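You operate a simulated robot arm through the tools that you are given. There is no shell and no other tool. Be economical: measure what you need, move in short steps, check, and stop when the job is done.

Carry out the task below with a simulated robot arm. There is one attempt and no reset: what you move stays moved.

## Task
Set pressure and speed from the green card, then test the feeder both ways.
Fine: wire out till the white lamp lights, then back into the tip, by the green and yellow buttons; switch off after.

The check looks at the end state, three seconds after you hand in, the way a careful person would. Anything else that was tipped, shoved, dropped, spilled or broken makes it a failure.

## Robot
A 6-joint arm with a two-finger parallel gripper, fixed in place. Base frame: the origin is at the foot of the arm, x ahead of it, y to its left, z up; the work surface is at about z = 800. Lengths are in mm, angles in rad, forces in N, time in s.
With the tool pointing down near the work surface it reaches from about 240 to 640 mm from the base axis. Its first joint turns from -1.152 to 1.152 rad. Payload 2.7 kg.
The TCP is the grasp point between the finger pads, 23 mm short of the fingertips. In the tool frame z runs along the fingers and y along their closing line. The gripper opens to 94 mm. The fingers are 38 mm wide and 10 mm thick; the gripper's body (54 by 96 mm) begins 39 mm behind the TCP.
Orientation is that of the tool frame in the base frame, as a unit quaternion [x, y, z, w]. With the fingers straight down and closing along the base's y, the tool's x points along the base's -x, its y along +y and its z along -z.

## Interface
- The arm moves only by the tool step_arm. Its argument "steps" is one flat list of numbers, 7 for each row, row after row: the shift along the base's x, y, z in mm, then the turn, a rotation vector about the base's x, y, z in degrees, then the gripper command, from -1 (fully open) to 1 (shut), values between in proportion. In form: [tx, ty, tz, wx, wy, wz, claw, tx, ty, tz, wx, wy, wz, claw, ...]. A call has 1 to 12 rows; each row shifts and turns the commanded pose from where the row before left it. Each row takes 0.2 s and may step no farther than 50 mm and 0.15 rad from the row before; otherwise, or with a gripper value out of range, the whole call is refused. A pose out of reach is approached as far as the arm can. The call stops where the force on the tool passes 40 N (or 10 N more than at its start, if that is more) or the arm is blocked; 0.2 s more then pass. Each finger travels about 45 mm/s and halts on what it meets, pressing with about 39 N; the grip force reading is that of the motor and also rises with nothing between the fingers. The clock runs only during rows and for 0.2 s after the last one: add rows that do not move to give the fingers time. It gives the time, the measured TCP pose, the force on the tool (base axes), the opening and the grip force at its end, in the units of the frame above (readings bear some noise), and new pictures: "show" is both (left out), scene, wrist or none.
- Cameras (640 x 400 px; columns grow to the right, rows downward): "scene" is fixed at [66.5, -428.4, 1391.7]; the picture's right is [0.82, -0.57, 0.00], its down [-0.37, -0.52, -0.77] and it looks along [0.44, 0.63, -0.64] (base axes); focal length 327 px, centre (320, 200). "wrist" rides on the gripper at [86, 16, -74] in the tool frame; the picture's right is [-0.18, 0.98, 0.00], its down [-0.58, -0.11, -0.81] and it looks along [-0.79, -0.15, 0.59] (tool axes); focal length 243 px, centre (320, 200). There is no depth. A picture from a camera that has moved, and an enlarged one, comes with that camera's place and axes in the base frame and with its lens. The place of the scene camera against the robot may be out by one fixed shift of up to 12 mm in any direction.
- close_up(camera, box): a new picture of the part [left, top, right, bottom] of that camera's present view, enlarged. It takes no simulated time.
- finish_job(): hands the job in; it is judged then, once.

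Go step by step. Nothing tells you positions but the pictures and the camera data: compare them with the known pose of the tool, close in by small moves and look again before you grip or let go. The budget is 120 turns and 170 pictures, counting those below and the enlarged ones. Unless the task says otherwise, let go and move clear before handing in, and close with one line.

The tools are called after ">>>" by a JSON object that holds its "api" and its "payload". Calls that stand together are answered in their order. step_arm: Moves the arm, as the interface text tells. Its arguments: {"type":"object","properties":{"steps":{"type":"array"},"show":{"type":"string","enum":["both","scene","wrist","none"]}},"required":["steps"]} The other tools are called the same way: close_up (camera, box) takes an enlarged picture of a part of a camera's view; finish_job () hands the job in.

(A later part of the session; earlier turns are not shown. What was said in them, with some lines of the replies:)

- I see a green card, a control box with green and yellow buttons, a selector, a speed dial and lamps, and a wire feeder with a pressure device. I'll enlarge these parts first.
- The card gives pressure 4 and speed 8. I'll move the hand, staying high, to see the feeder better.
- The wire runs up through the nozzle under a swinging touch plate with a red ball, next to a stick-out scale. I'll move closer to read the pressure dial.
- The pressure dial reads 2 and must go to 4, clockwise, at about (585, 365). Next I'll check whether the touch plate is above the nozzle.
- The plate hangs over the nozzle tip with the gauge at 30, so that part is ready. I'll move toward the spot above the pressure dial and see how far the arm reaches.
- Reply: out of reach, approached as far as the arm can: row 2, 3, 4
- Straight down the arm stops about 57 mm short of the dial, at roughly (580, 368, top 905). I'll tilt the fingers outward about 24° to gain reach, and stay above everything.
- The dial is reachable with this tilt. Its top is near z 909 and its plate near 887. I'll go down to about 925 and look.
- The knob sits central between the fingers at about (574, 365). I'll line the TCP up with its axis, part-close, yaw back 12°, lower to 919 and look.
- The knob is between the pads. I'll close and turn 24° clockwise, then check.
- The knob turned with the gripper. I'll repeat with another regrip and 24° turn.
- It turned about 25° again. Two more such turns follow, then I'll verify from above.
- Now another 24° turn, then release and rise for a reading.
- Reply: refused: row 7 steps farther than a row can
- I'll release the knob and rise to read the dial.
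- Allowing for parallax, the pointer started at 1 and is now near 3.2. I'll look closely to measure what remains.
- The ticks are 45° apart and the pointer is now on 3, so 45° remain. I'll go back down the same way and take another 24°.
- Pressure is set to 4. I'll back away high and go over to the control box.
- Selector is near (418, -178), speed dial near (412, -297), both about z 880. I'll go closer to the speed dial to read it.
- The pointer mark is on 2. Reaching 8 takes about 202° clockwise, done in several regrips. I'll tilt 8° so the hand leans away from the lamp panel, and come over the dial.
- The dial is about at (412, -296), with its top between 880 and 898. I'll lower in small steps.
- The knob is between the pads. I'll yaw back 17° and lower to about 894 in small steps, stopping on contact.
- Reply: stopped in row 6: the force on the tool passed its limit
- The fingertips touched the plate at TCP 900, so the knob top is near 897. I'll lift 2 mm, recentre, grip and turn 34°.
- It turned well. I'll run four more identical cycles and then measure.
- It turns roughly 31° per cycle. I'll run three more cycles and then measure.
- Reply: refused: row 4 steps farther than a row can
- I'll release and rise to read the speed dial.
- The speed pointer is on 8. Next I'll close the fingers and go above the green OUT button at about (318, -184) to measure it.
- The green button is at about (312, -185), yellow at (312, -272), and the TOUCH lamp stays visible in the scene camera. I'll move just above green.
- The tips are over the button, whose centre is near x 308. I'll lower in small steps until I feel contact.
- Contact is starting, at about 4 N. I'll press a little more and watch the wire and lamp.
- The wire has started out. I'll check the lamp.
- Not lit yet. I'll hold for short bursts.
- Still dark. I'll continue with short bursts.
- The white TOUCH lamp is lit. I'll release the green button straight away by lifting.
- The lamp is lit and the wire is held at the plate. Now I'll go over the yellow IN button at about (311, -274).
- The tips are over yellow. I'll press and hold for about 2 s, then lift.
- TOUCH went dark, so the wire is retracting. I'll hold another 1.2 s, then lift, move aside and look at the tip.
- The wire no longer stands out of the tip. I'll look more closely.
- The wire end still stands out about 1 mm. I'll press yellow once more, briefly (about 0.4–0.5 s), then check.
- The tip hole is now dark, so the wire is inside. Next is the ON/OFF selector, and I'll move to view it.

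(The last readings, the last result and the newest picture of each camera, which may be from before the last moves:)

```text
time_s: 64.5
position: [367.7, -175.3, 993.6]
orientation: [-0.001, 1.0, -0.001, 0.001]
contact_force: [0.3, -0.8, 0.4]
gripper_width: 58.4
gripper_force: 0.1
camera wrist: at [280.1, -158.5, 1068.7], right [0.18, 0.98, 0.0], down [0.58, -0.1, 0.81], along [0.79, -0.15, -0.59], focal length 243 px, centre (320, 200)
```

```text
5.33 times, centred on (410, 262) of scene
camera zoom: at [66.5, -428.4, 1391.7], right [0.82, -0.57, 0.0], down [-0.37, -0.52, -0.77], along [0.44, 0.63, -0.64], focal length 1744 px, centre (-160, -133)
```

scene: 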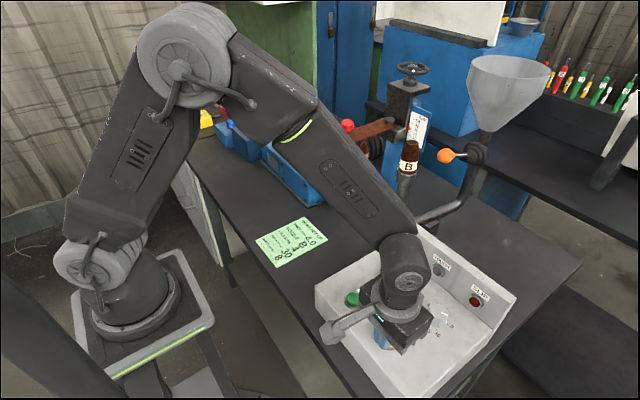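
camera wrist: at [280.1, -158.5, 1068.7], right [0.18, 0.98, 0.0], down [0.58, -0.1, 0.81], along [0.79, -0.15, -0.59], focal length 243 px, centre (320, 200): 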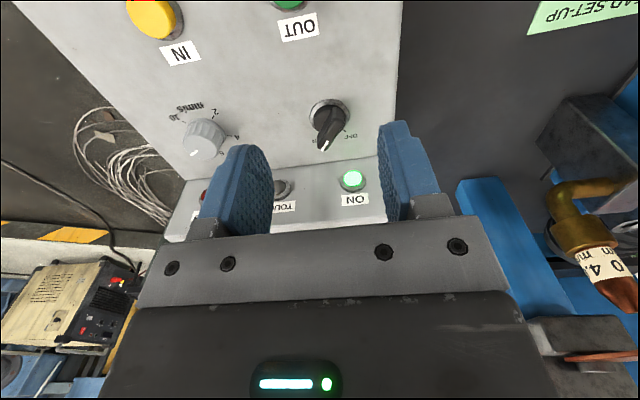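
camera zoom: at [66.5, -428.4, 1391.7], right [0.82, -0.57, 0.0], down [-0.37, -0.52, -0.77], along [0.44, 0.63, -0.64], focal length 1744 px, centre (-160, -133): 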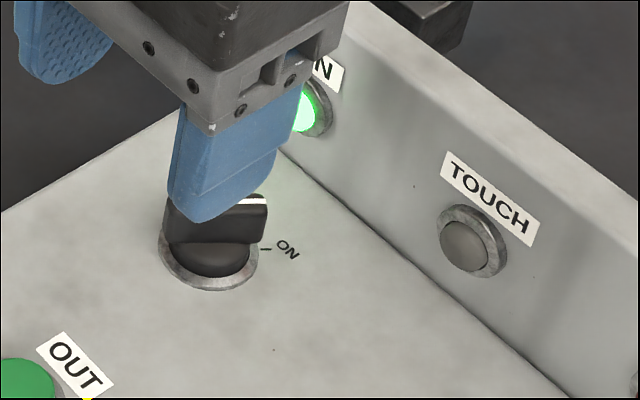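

The selector is a bar handle at about (412, -176), top near 897, pointing to ON at roughly -25°; OFF lies about 60–70° counter-clockwise. I'll align the fingers across it above first.

>>> {"api": "step_arm", "payload": {"steps": [12, 0, -10, 0, 0, -8, -0.25, 12, 0, -10, 0, 0, -8, -0.25, 12, 0, -15, 0, 0, -8, -0.25, 8, -1, -25, 0, 0, -2, -0.25, 0, 0, 0, 0, 0, 0, -0.25]}}

>>> {"api": "close_up", "payload": {"camera": "wrist", "box": [200, 60, 460, 220]}}

```text
time_s: 65.7
position: [410.4, -173.8, 934.0]
orientation: [0.226, 0.974, -0.002, 0.002]
contact_force: [0.2, 0.1, 0.6]
gripper_width: 58.8
gripper_force: 0.1
camera wrist: at [340.2, -121.7, 1008.6], right [0.6, 0.8, 0.0], down [0.47, -0.35, 0.81], along [0.65, -0.48, -0.59], focal length 243 px, centre (320, 200)
```

scene: 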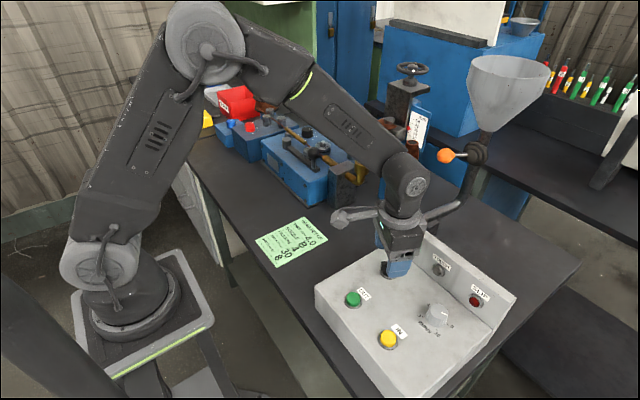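
wrist: 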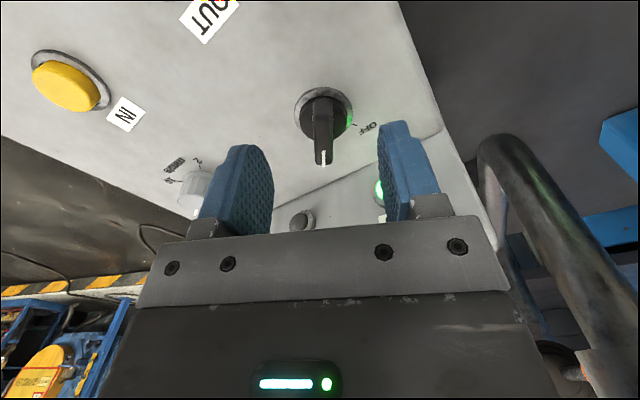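

```text
2.46 times, centred on (330, 140) of wrist
camera zoom: at [340.2, -121.7, 1008.6], right [0.6, 0.8, 0.0], down [0.47, -0.35, 0.81], along [0.65, -0.48, -0.59], focal length 597 px, centre (295, 348)
```

zoom: 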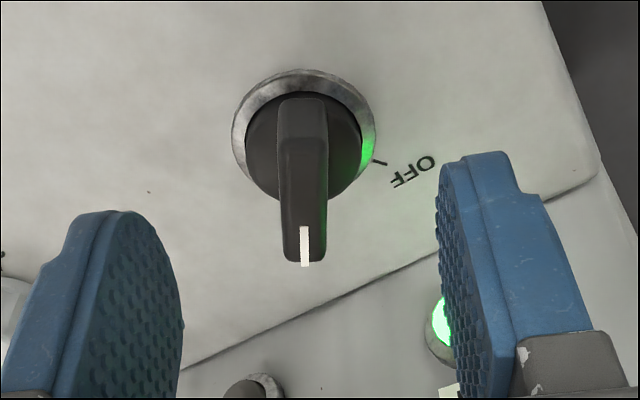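

The handle points at about -35°, so I'll add 8° of yaw, shift 2 mm and lower to about 909.

>>> {"api": "step_arm", "payload": {"steps": [2.5, 1, 0, 0, 0, -8, -0.25, 0, 0, -12, 0, 0, 0, -0.25, 0, 0, -7, 0, 0, 0, -0.25, 0, 0, -5, 0, 0, 0, -0.25, 0, 0, 0, 0, 0, 0, -0.25]}}

>>> {"api": "close_up", "payload": {"camera": "wrist", "box": [200, 60, 460, 220]}}

>>> {"api": "close_up", "payload": {"camera": "scene", "box": [350, 210, 470, 310]}}

```text
time_s: 66.9
position: [414.0, -174.2, 908.8]
orientation: [0.292, 0.957, -0.002, 0.001]
contact_force: [0.9, -0.2, 0.3]
gripper_width: 58.6
gripper_force: 0.1
camera wrist: at [350.0, -112.4, 983.0], right [0.7, 0.71, 0.0], down [0.42, -0.41, 0.81], along [0.57, -0.57, -0.59], focal length 243 px, centre (320, 200)
```

scene: 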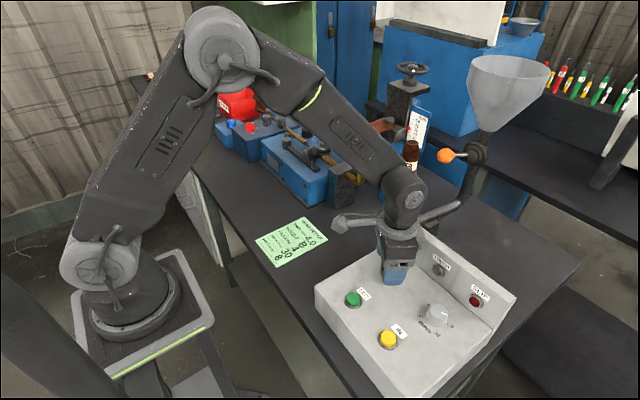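
wrist: 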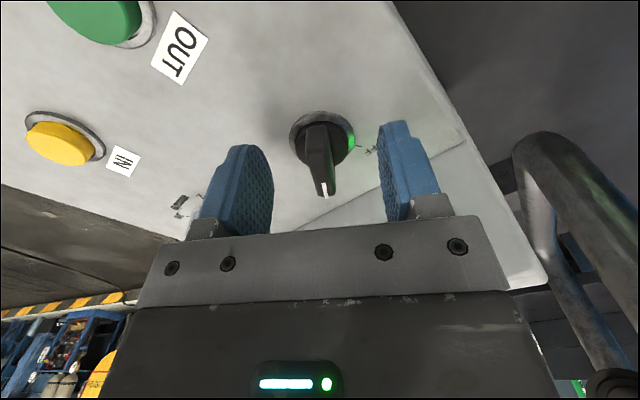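

```text
2.46 times, centred on (330, 140) of wrist
camera zoom: at [350.0, -112.4, 983.0], right [0.7, 0.71, 0.0], down [0.42, -0.41, 0.81], along [0.57, -0.57, -0.59], focal length 597 px, centre (295, 348)
```

zoom: 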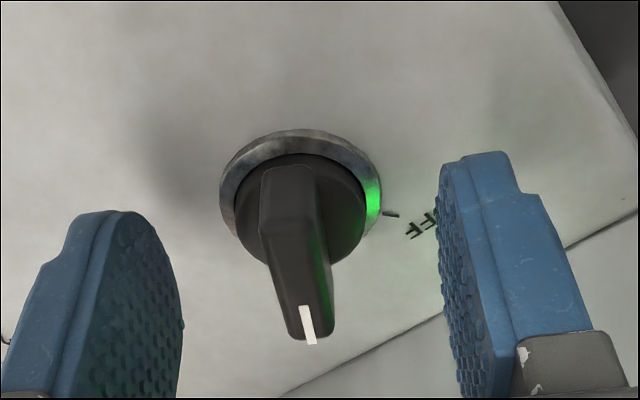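

```text
4.00 times, centred on (410, 260) of scene
camera zoom: at [66.5, -428.4, 1391.7], right [0.82, -0.57, 0.0], down [-0.37, -0.52, -0.77], along [0.44, 0.63, -0.64], focal length 1308 px, centre (-40, -40)
```

zoom: 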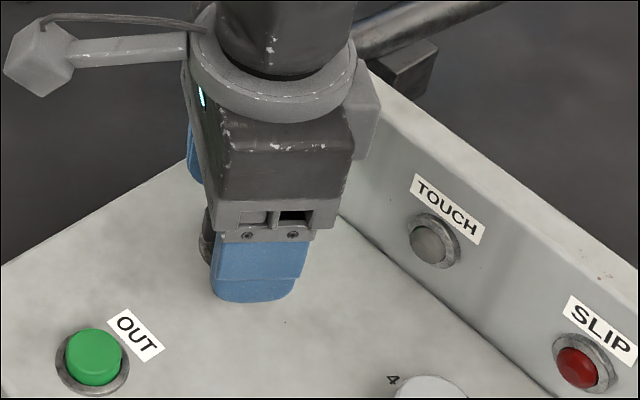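

The handle is between the pads and parallel to them. I'll close and turn 32° counter-clockwise, then check.

>>> {"api": "step_arm", "payload": {"steps": [0, 0, 0, 0, 0, 0, 1, 0, 0, 0, 0, 0, 0, 1, 0, 0, 0, 0, 0, 0, 1, 0, 0, 0, 0, 0, 0, 1, 0, 0, 0, 0, 0, 8, 1, 0, 0, 0, 0, 0, 8, 1, 0, 0, 0, 0, 0, 8, 1, 0, 0, 0, 0, 0, 8, 1]}}

>>> {"api": "close_up", "payload": {"camera": "wrist", "box": [200, 60, 460, 220]}}

```text
time_s: 68.7
position: [412.7, -175.4, 909.3]
orientation: [0.015, 1.0, -0.002, 0.002]
contact_force: [10.7, -9.5, -14.9]
gripper_width: 28.5
gripper_force: 44.6
camera wrist: at [326.5, -156.0, 983.0], right [0.21, 0.98, 0.0], down [0.58, -0.12, 0.81], along [0.79, -0.18, -0.59], focal length 243 px, centre (320, 200)
```

scene: 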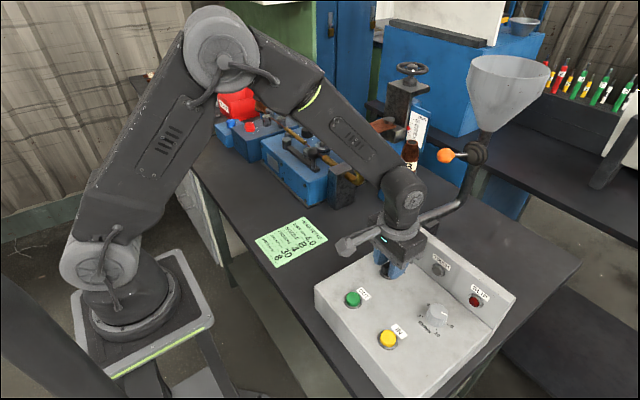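
wrist: 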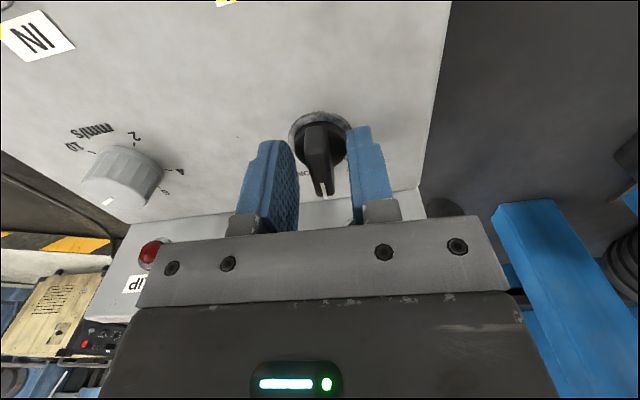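

```text
2.46 times, centred on (330, 140) of wrist
camera zoom: at [326.5, -156.0, 983.0], right [0.21, 0.98, 0.0], down [0.58, -0.12, 0.81], along [0.79, -0.18, -0.59], focal length 597 px, centre (295, 348)
```

zoom: 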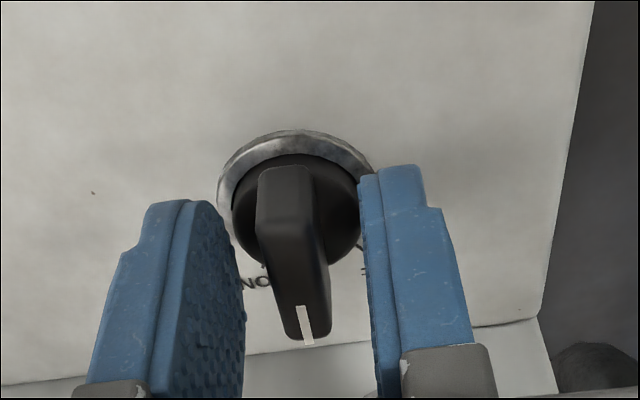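

The fingers grip the selector's round base and it turned with the hand. I'll continue another 32°.

>>> {"api": "step_arm", "payload": {"steps": [0, 0, 0, 0, 0, 8, 1, 0, 0, 0, 0, 0, 8, 1, 0, 0, 0, 0, 0, 8, 1, 0, 0, 0, 0, 0, 8, 1, 0, 0, 0, 0, 0, 0, 1]}}

>>> {"api": "close_up", "payload": {"camera": "wrist", "box": [200, 60, 460, 220]}}

```text
time_s: 69.9
position: [413.5, -176.4, 907.5]
orientation: [-0.26, 0.966, -0.003, 0.003]
contact_force: [7.9, -33.5, -18.0]
gripper_width: 28.7
gripper_force: 45.1
camera wrist: at [329.5, -205.5, 983.0], right [-0.34, 0.94, -0.01], down [0.55, 0.2, 0.81], along [0.76, 0.27, -0.59], focal length 243 px, centre (320, 200)
```

scene: 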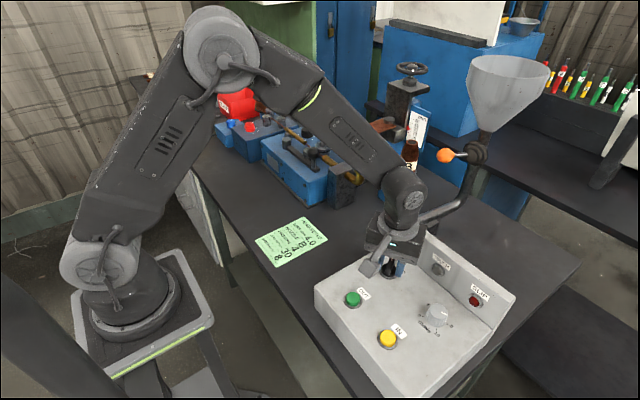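
wrist: 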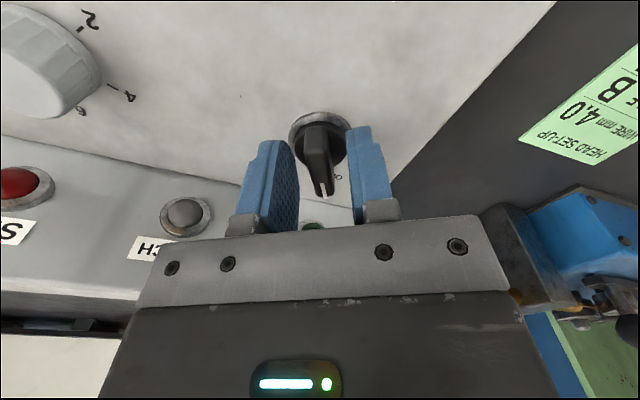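

```text
2.46 times, centred on (330, 140) of wrist
camera zoom: at [329.5, -205.5, 983.0], right [-0.34, 0.94, -0.01], down [0.55, 0.2, 0.81], along [0.76, 0.27, -0.59], focal length 597 px, centre (295, 348)
```

zoom: 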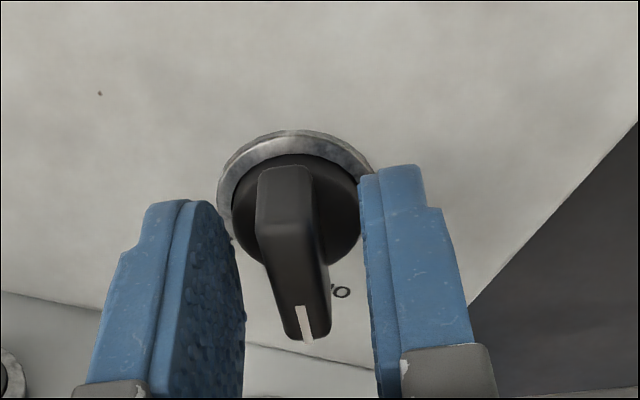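

The side force has risen and the ON lamp appears dark. I'll open, lift clear and check.

>>> {"api": "step_arm", "payload": {"steps": [0, 0, 0, 0, 0, 0, -0.25, 0, 0, 0, 0, 0, 0, -0.25, 0, 0, 15, 0, 0, 0, -0.25, 0, 0, 30, 0, 0, -8, -0.25, -20, 0, 30, 0, 0, -8, -0.25, -30, 0, 10, 0, 0, -8, -0.25, -30, 0, 0, 0, 0, -5, -0.25, 0, 0, 0, 0, 0, 0, -0.25]}}

>>> {"api": "close_up", "payload": {"camera": "scene", "box": [310, 210, 530, 380]}}

>>> {"api": "close_up", "payload": {"camera": "wrist", "box": [220, 60, 420, 200]}}

```text
time_s: 71.7
position: [332.6, -175.1, 993.2]
orientation: [-0.009, 1.0, -0.002, 0.002]
contact_force: [-0.1, 0.1, 0.2]
gripper_width: 58.8
gripper_force: 0.1
camera wrist: at [245.3, -159.6, 1069.0], right [0.17, 0.99, 0.0], down [0.58, -0.1, 0.81], along [0.8, -0.14, -0.59], focal length 243 px, centre (320, 200)
```

scene: 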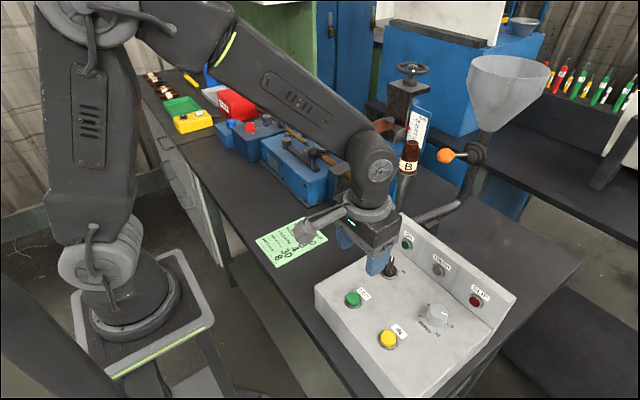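
wrist: 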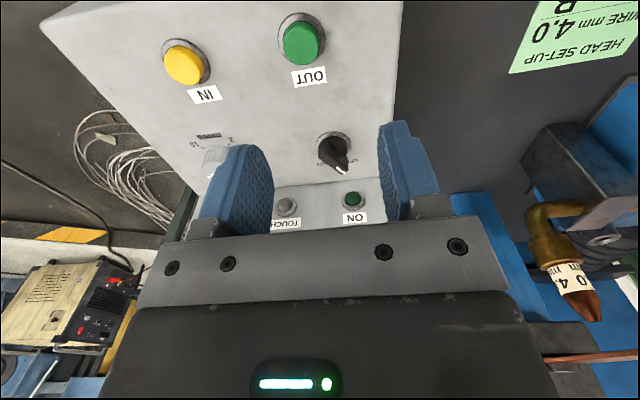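

```text
2.35 times, centred on (420, 295) of scene
camera zoom: at [66.5, -428.4, 1391.7], right [0.82, -0.57, 0.0], down [-0.37, -0.52, -0.77], along [0.44, 0.63, -0.64], focal length 770 px, centre (85, -24)
```

zoom: 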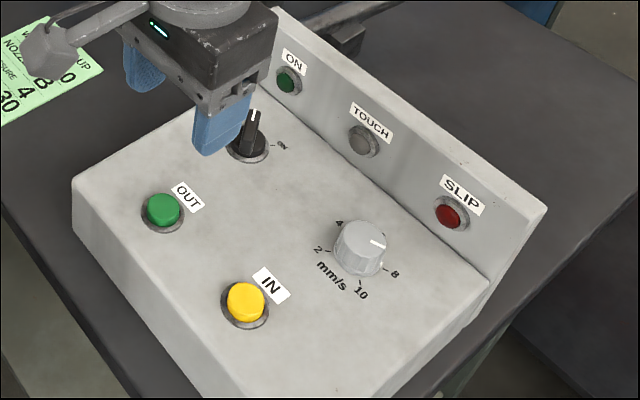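

```text
2.86 times, centred on (320, 130) of wrist
camera zoom: at [245.3, -159.6, 1069.0], right [0.17, 0.99, 0.0], down [0.58, -0.1, 0.81], along [0.8, -0.14, -0.59], focal length 693 px, centre (320, 400)
```

zoom: 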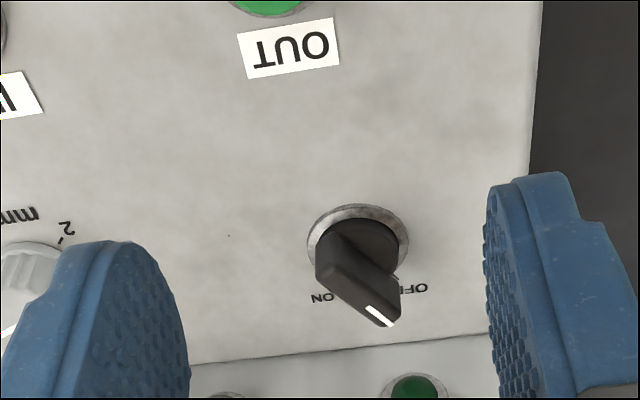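

The ON lamp is out and the handle points at OFF. I'll move clear and make a final check of all the settings.

>>> {"api": "step_arm", "payload": {"steps": [0, 20, 40, 0, 0, 0, -0.25, 0, 40, 30, 0, 0, 0, -0.25, 0, 40, 40, 0, 0, 0, -0.25, 0, 40, 30, 0, 0, 0, -0.25], "show": "scene"}}

>>> {"api": "close_up", "payload": {"camera": "scene", "box": [380, 230, 480, 340]}}

>>> {"api": "close_up", "payload": {"camera": "scene", "box": [356, 134, 376, 148]}}

>>> {"api": "close_up", "payload": {"camera": "scene", "box": [280, 110, 340, 150]}}

```text
refused: row 3 steps farther than a row can; nothing moved
```

```text
3.64 times, centred on (430, 285) of scene
camera zoom: at [66.5, -428.4, 1391.7], right [0.82, -0.57, 0.0], down [-0.37, -0.52, -0.77], along [0.44, 0.63, -0.64], focal length 1189 px, centre (-80, -109)
```

zoom: 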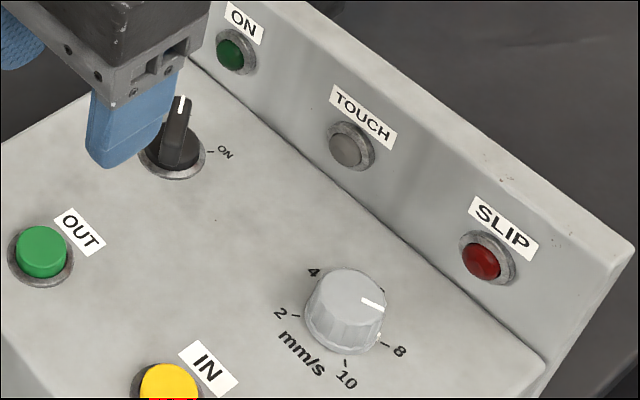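

```text
16.00 times, centred on (366, 141) of scene
camera zoom: at [66.5, -428.4, 1391.7], right [0.82, -0.57, 0.0], down [-0.37, -0.52, -0.77], along [0.44, 0.63, -0.64], focal length 5233 px, centre (-416, 1144)
```

zoom: 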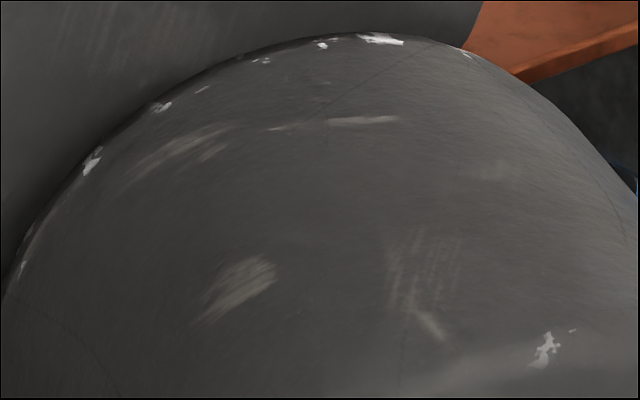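

```text
10.00 times, centred on (310, 130) of scene
camera zoom: at [66.5, -428.4, 1391.7], right [0.82, -0.57, 0.0], down [-0.37, -0.52, -0.77], along [0.44, 0.63, -0.64], focal length 3271 px, centre (420, 900)
```

zoom: 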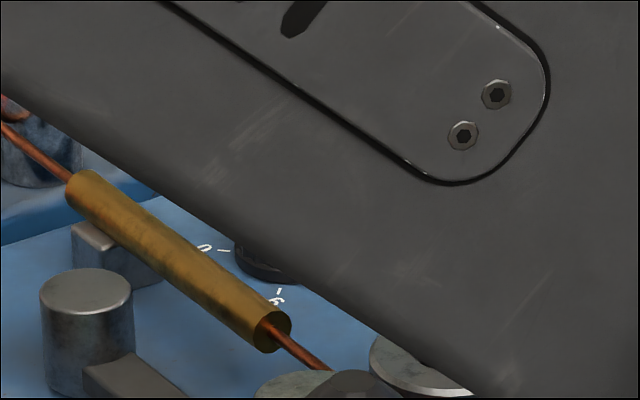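

The settings look right, but the move was refused for its step size. I'll rise clear with smaller steps.

>>> {"api": "step_arm", "payload": {"steps": [-15, 0, 40, 0, 0, 0, -0.25, 0, 25, 40, 0, 0, 0, -0.25, 0, 35, 30, 0, 0, 0, -0.25, 0, 40, 20, 0, 0, 0, -0.25, 0, 45, 0, 0, 0, 0, -0.25, 0, 45, 0, 0, 0, 0, -0.25, 0, 45, 0, 0, 0, 0, -0.25, 0, 45, 0, 0, 0, 0, -0.25], "show": "scene"}}

>>> {"api": "close_up", "payload": {"camera": "scene", "box": [356, 134, 376, 148]}}

>>> {"api": "close_up", "payload": {"camera": "scene", "box": [400, 290, 470, 340]}}

>>> {"api": "close_up", "payload": {"camera": "scene", "box": [360, 225, 460, 300]}}

```text
time_s: 73.5
position: [316.6, 107.9, 1124.4]
orientation: [-0.009, 1.0, -0.001, 0.002]
contact_force: [0.5, 0.1, 0.9]
gripper_width: 58.7
gripper_force: 0.1
```

scene: 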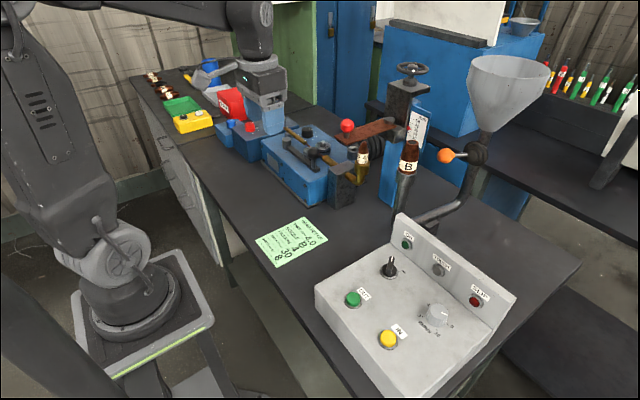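

```text
16.00 times, centred on (366, 141) of scene
camera zoom: at [66.5, -428.4, 1391.7], right [0.82, -0.57, 0.0], down [-0.37, -0.52, -0.77], along [0.44, 0.63, -0.64], focal length 5233 px, centre (-416, 1144)
```

zoom: 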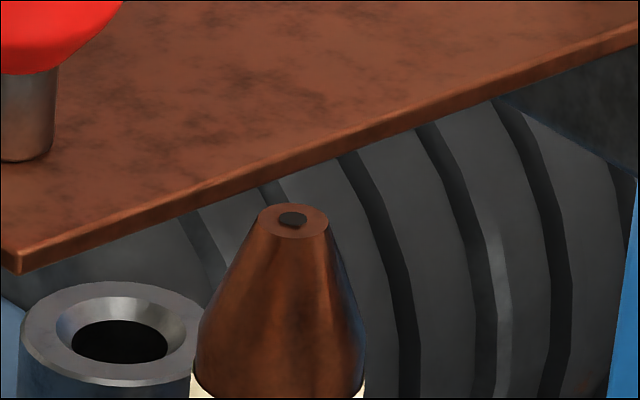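

```text
8.00 times, centred on (435, 315) of scene
camera zoom: at [66.5, -428.4, 1391.7], right [0.82, -0.57, 0.0], down [-0.37, -0.52, -0.77], along [0.44, 0.63, -0.64], focal length 2617 px, centre (-600, -720)
```

zoom: 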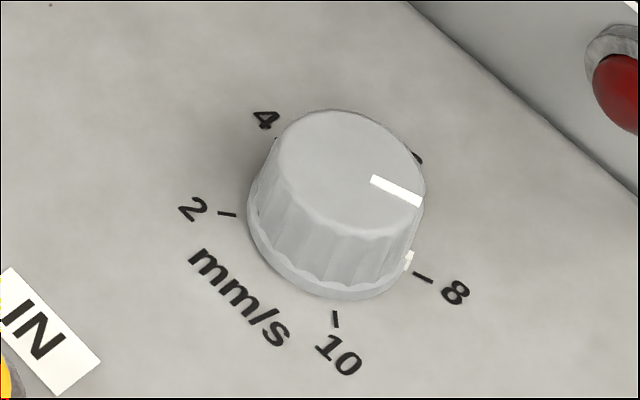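

```text
5.33 times, centred on (410, 262) of scene
camera zoom: at [66.5, -428.4, 1391.7], right [0.82, -0.57, 0.0], down [-0.37, -0.52, -0.77], along [0.44, 0.63, -0.64], focal length 1744 px, centre (-160, -133)
```

zoom: 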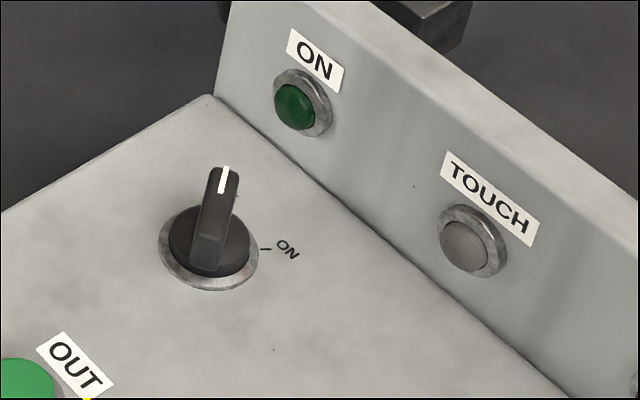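

Pressure is at 4, speed at 8, the wire is inside the tip, power is off and the arm is clear, so I'm handing in.

>>> {"api": "finish_job", "payload": {}}

```text
The job is handed in.
```

I set the pressure to 4 and the speed to 8, ran the wire out until the white lamp lit, drew it back inside the tip, and switched the feeder off.
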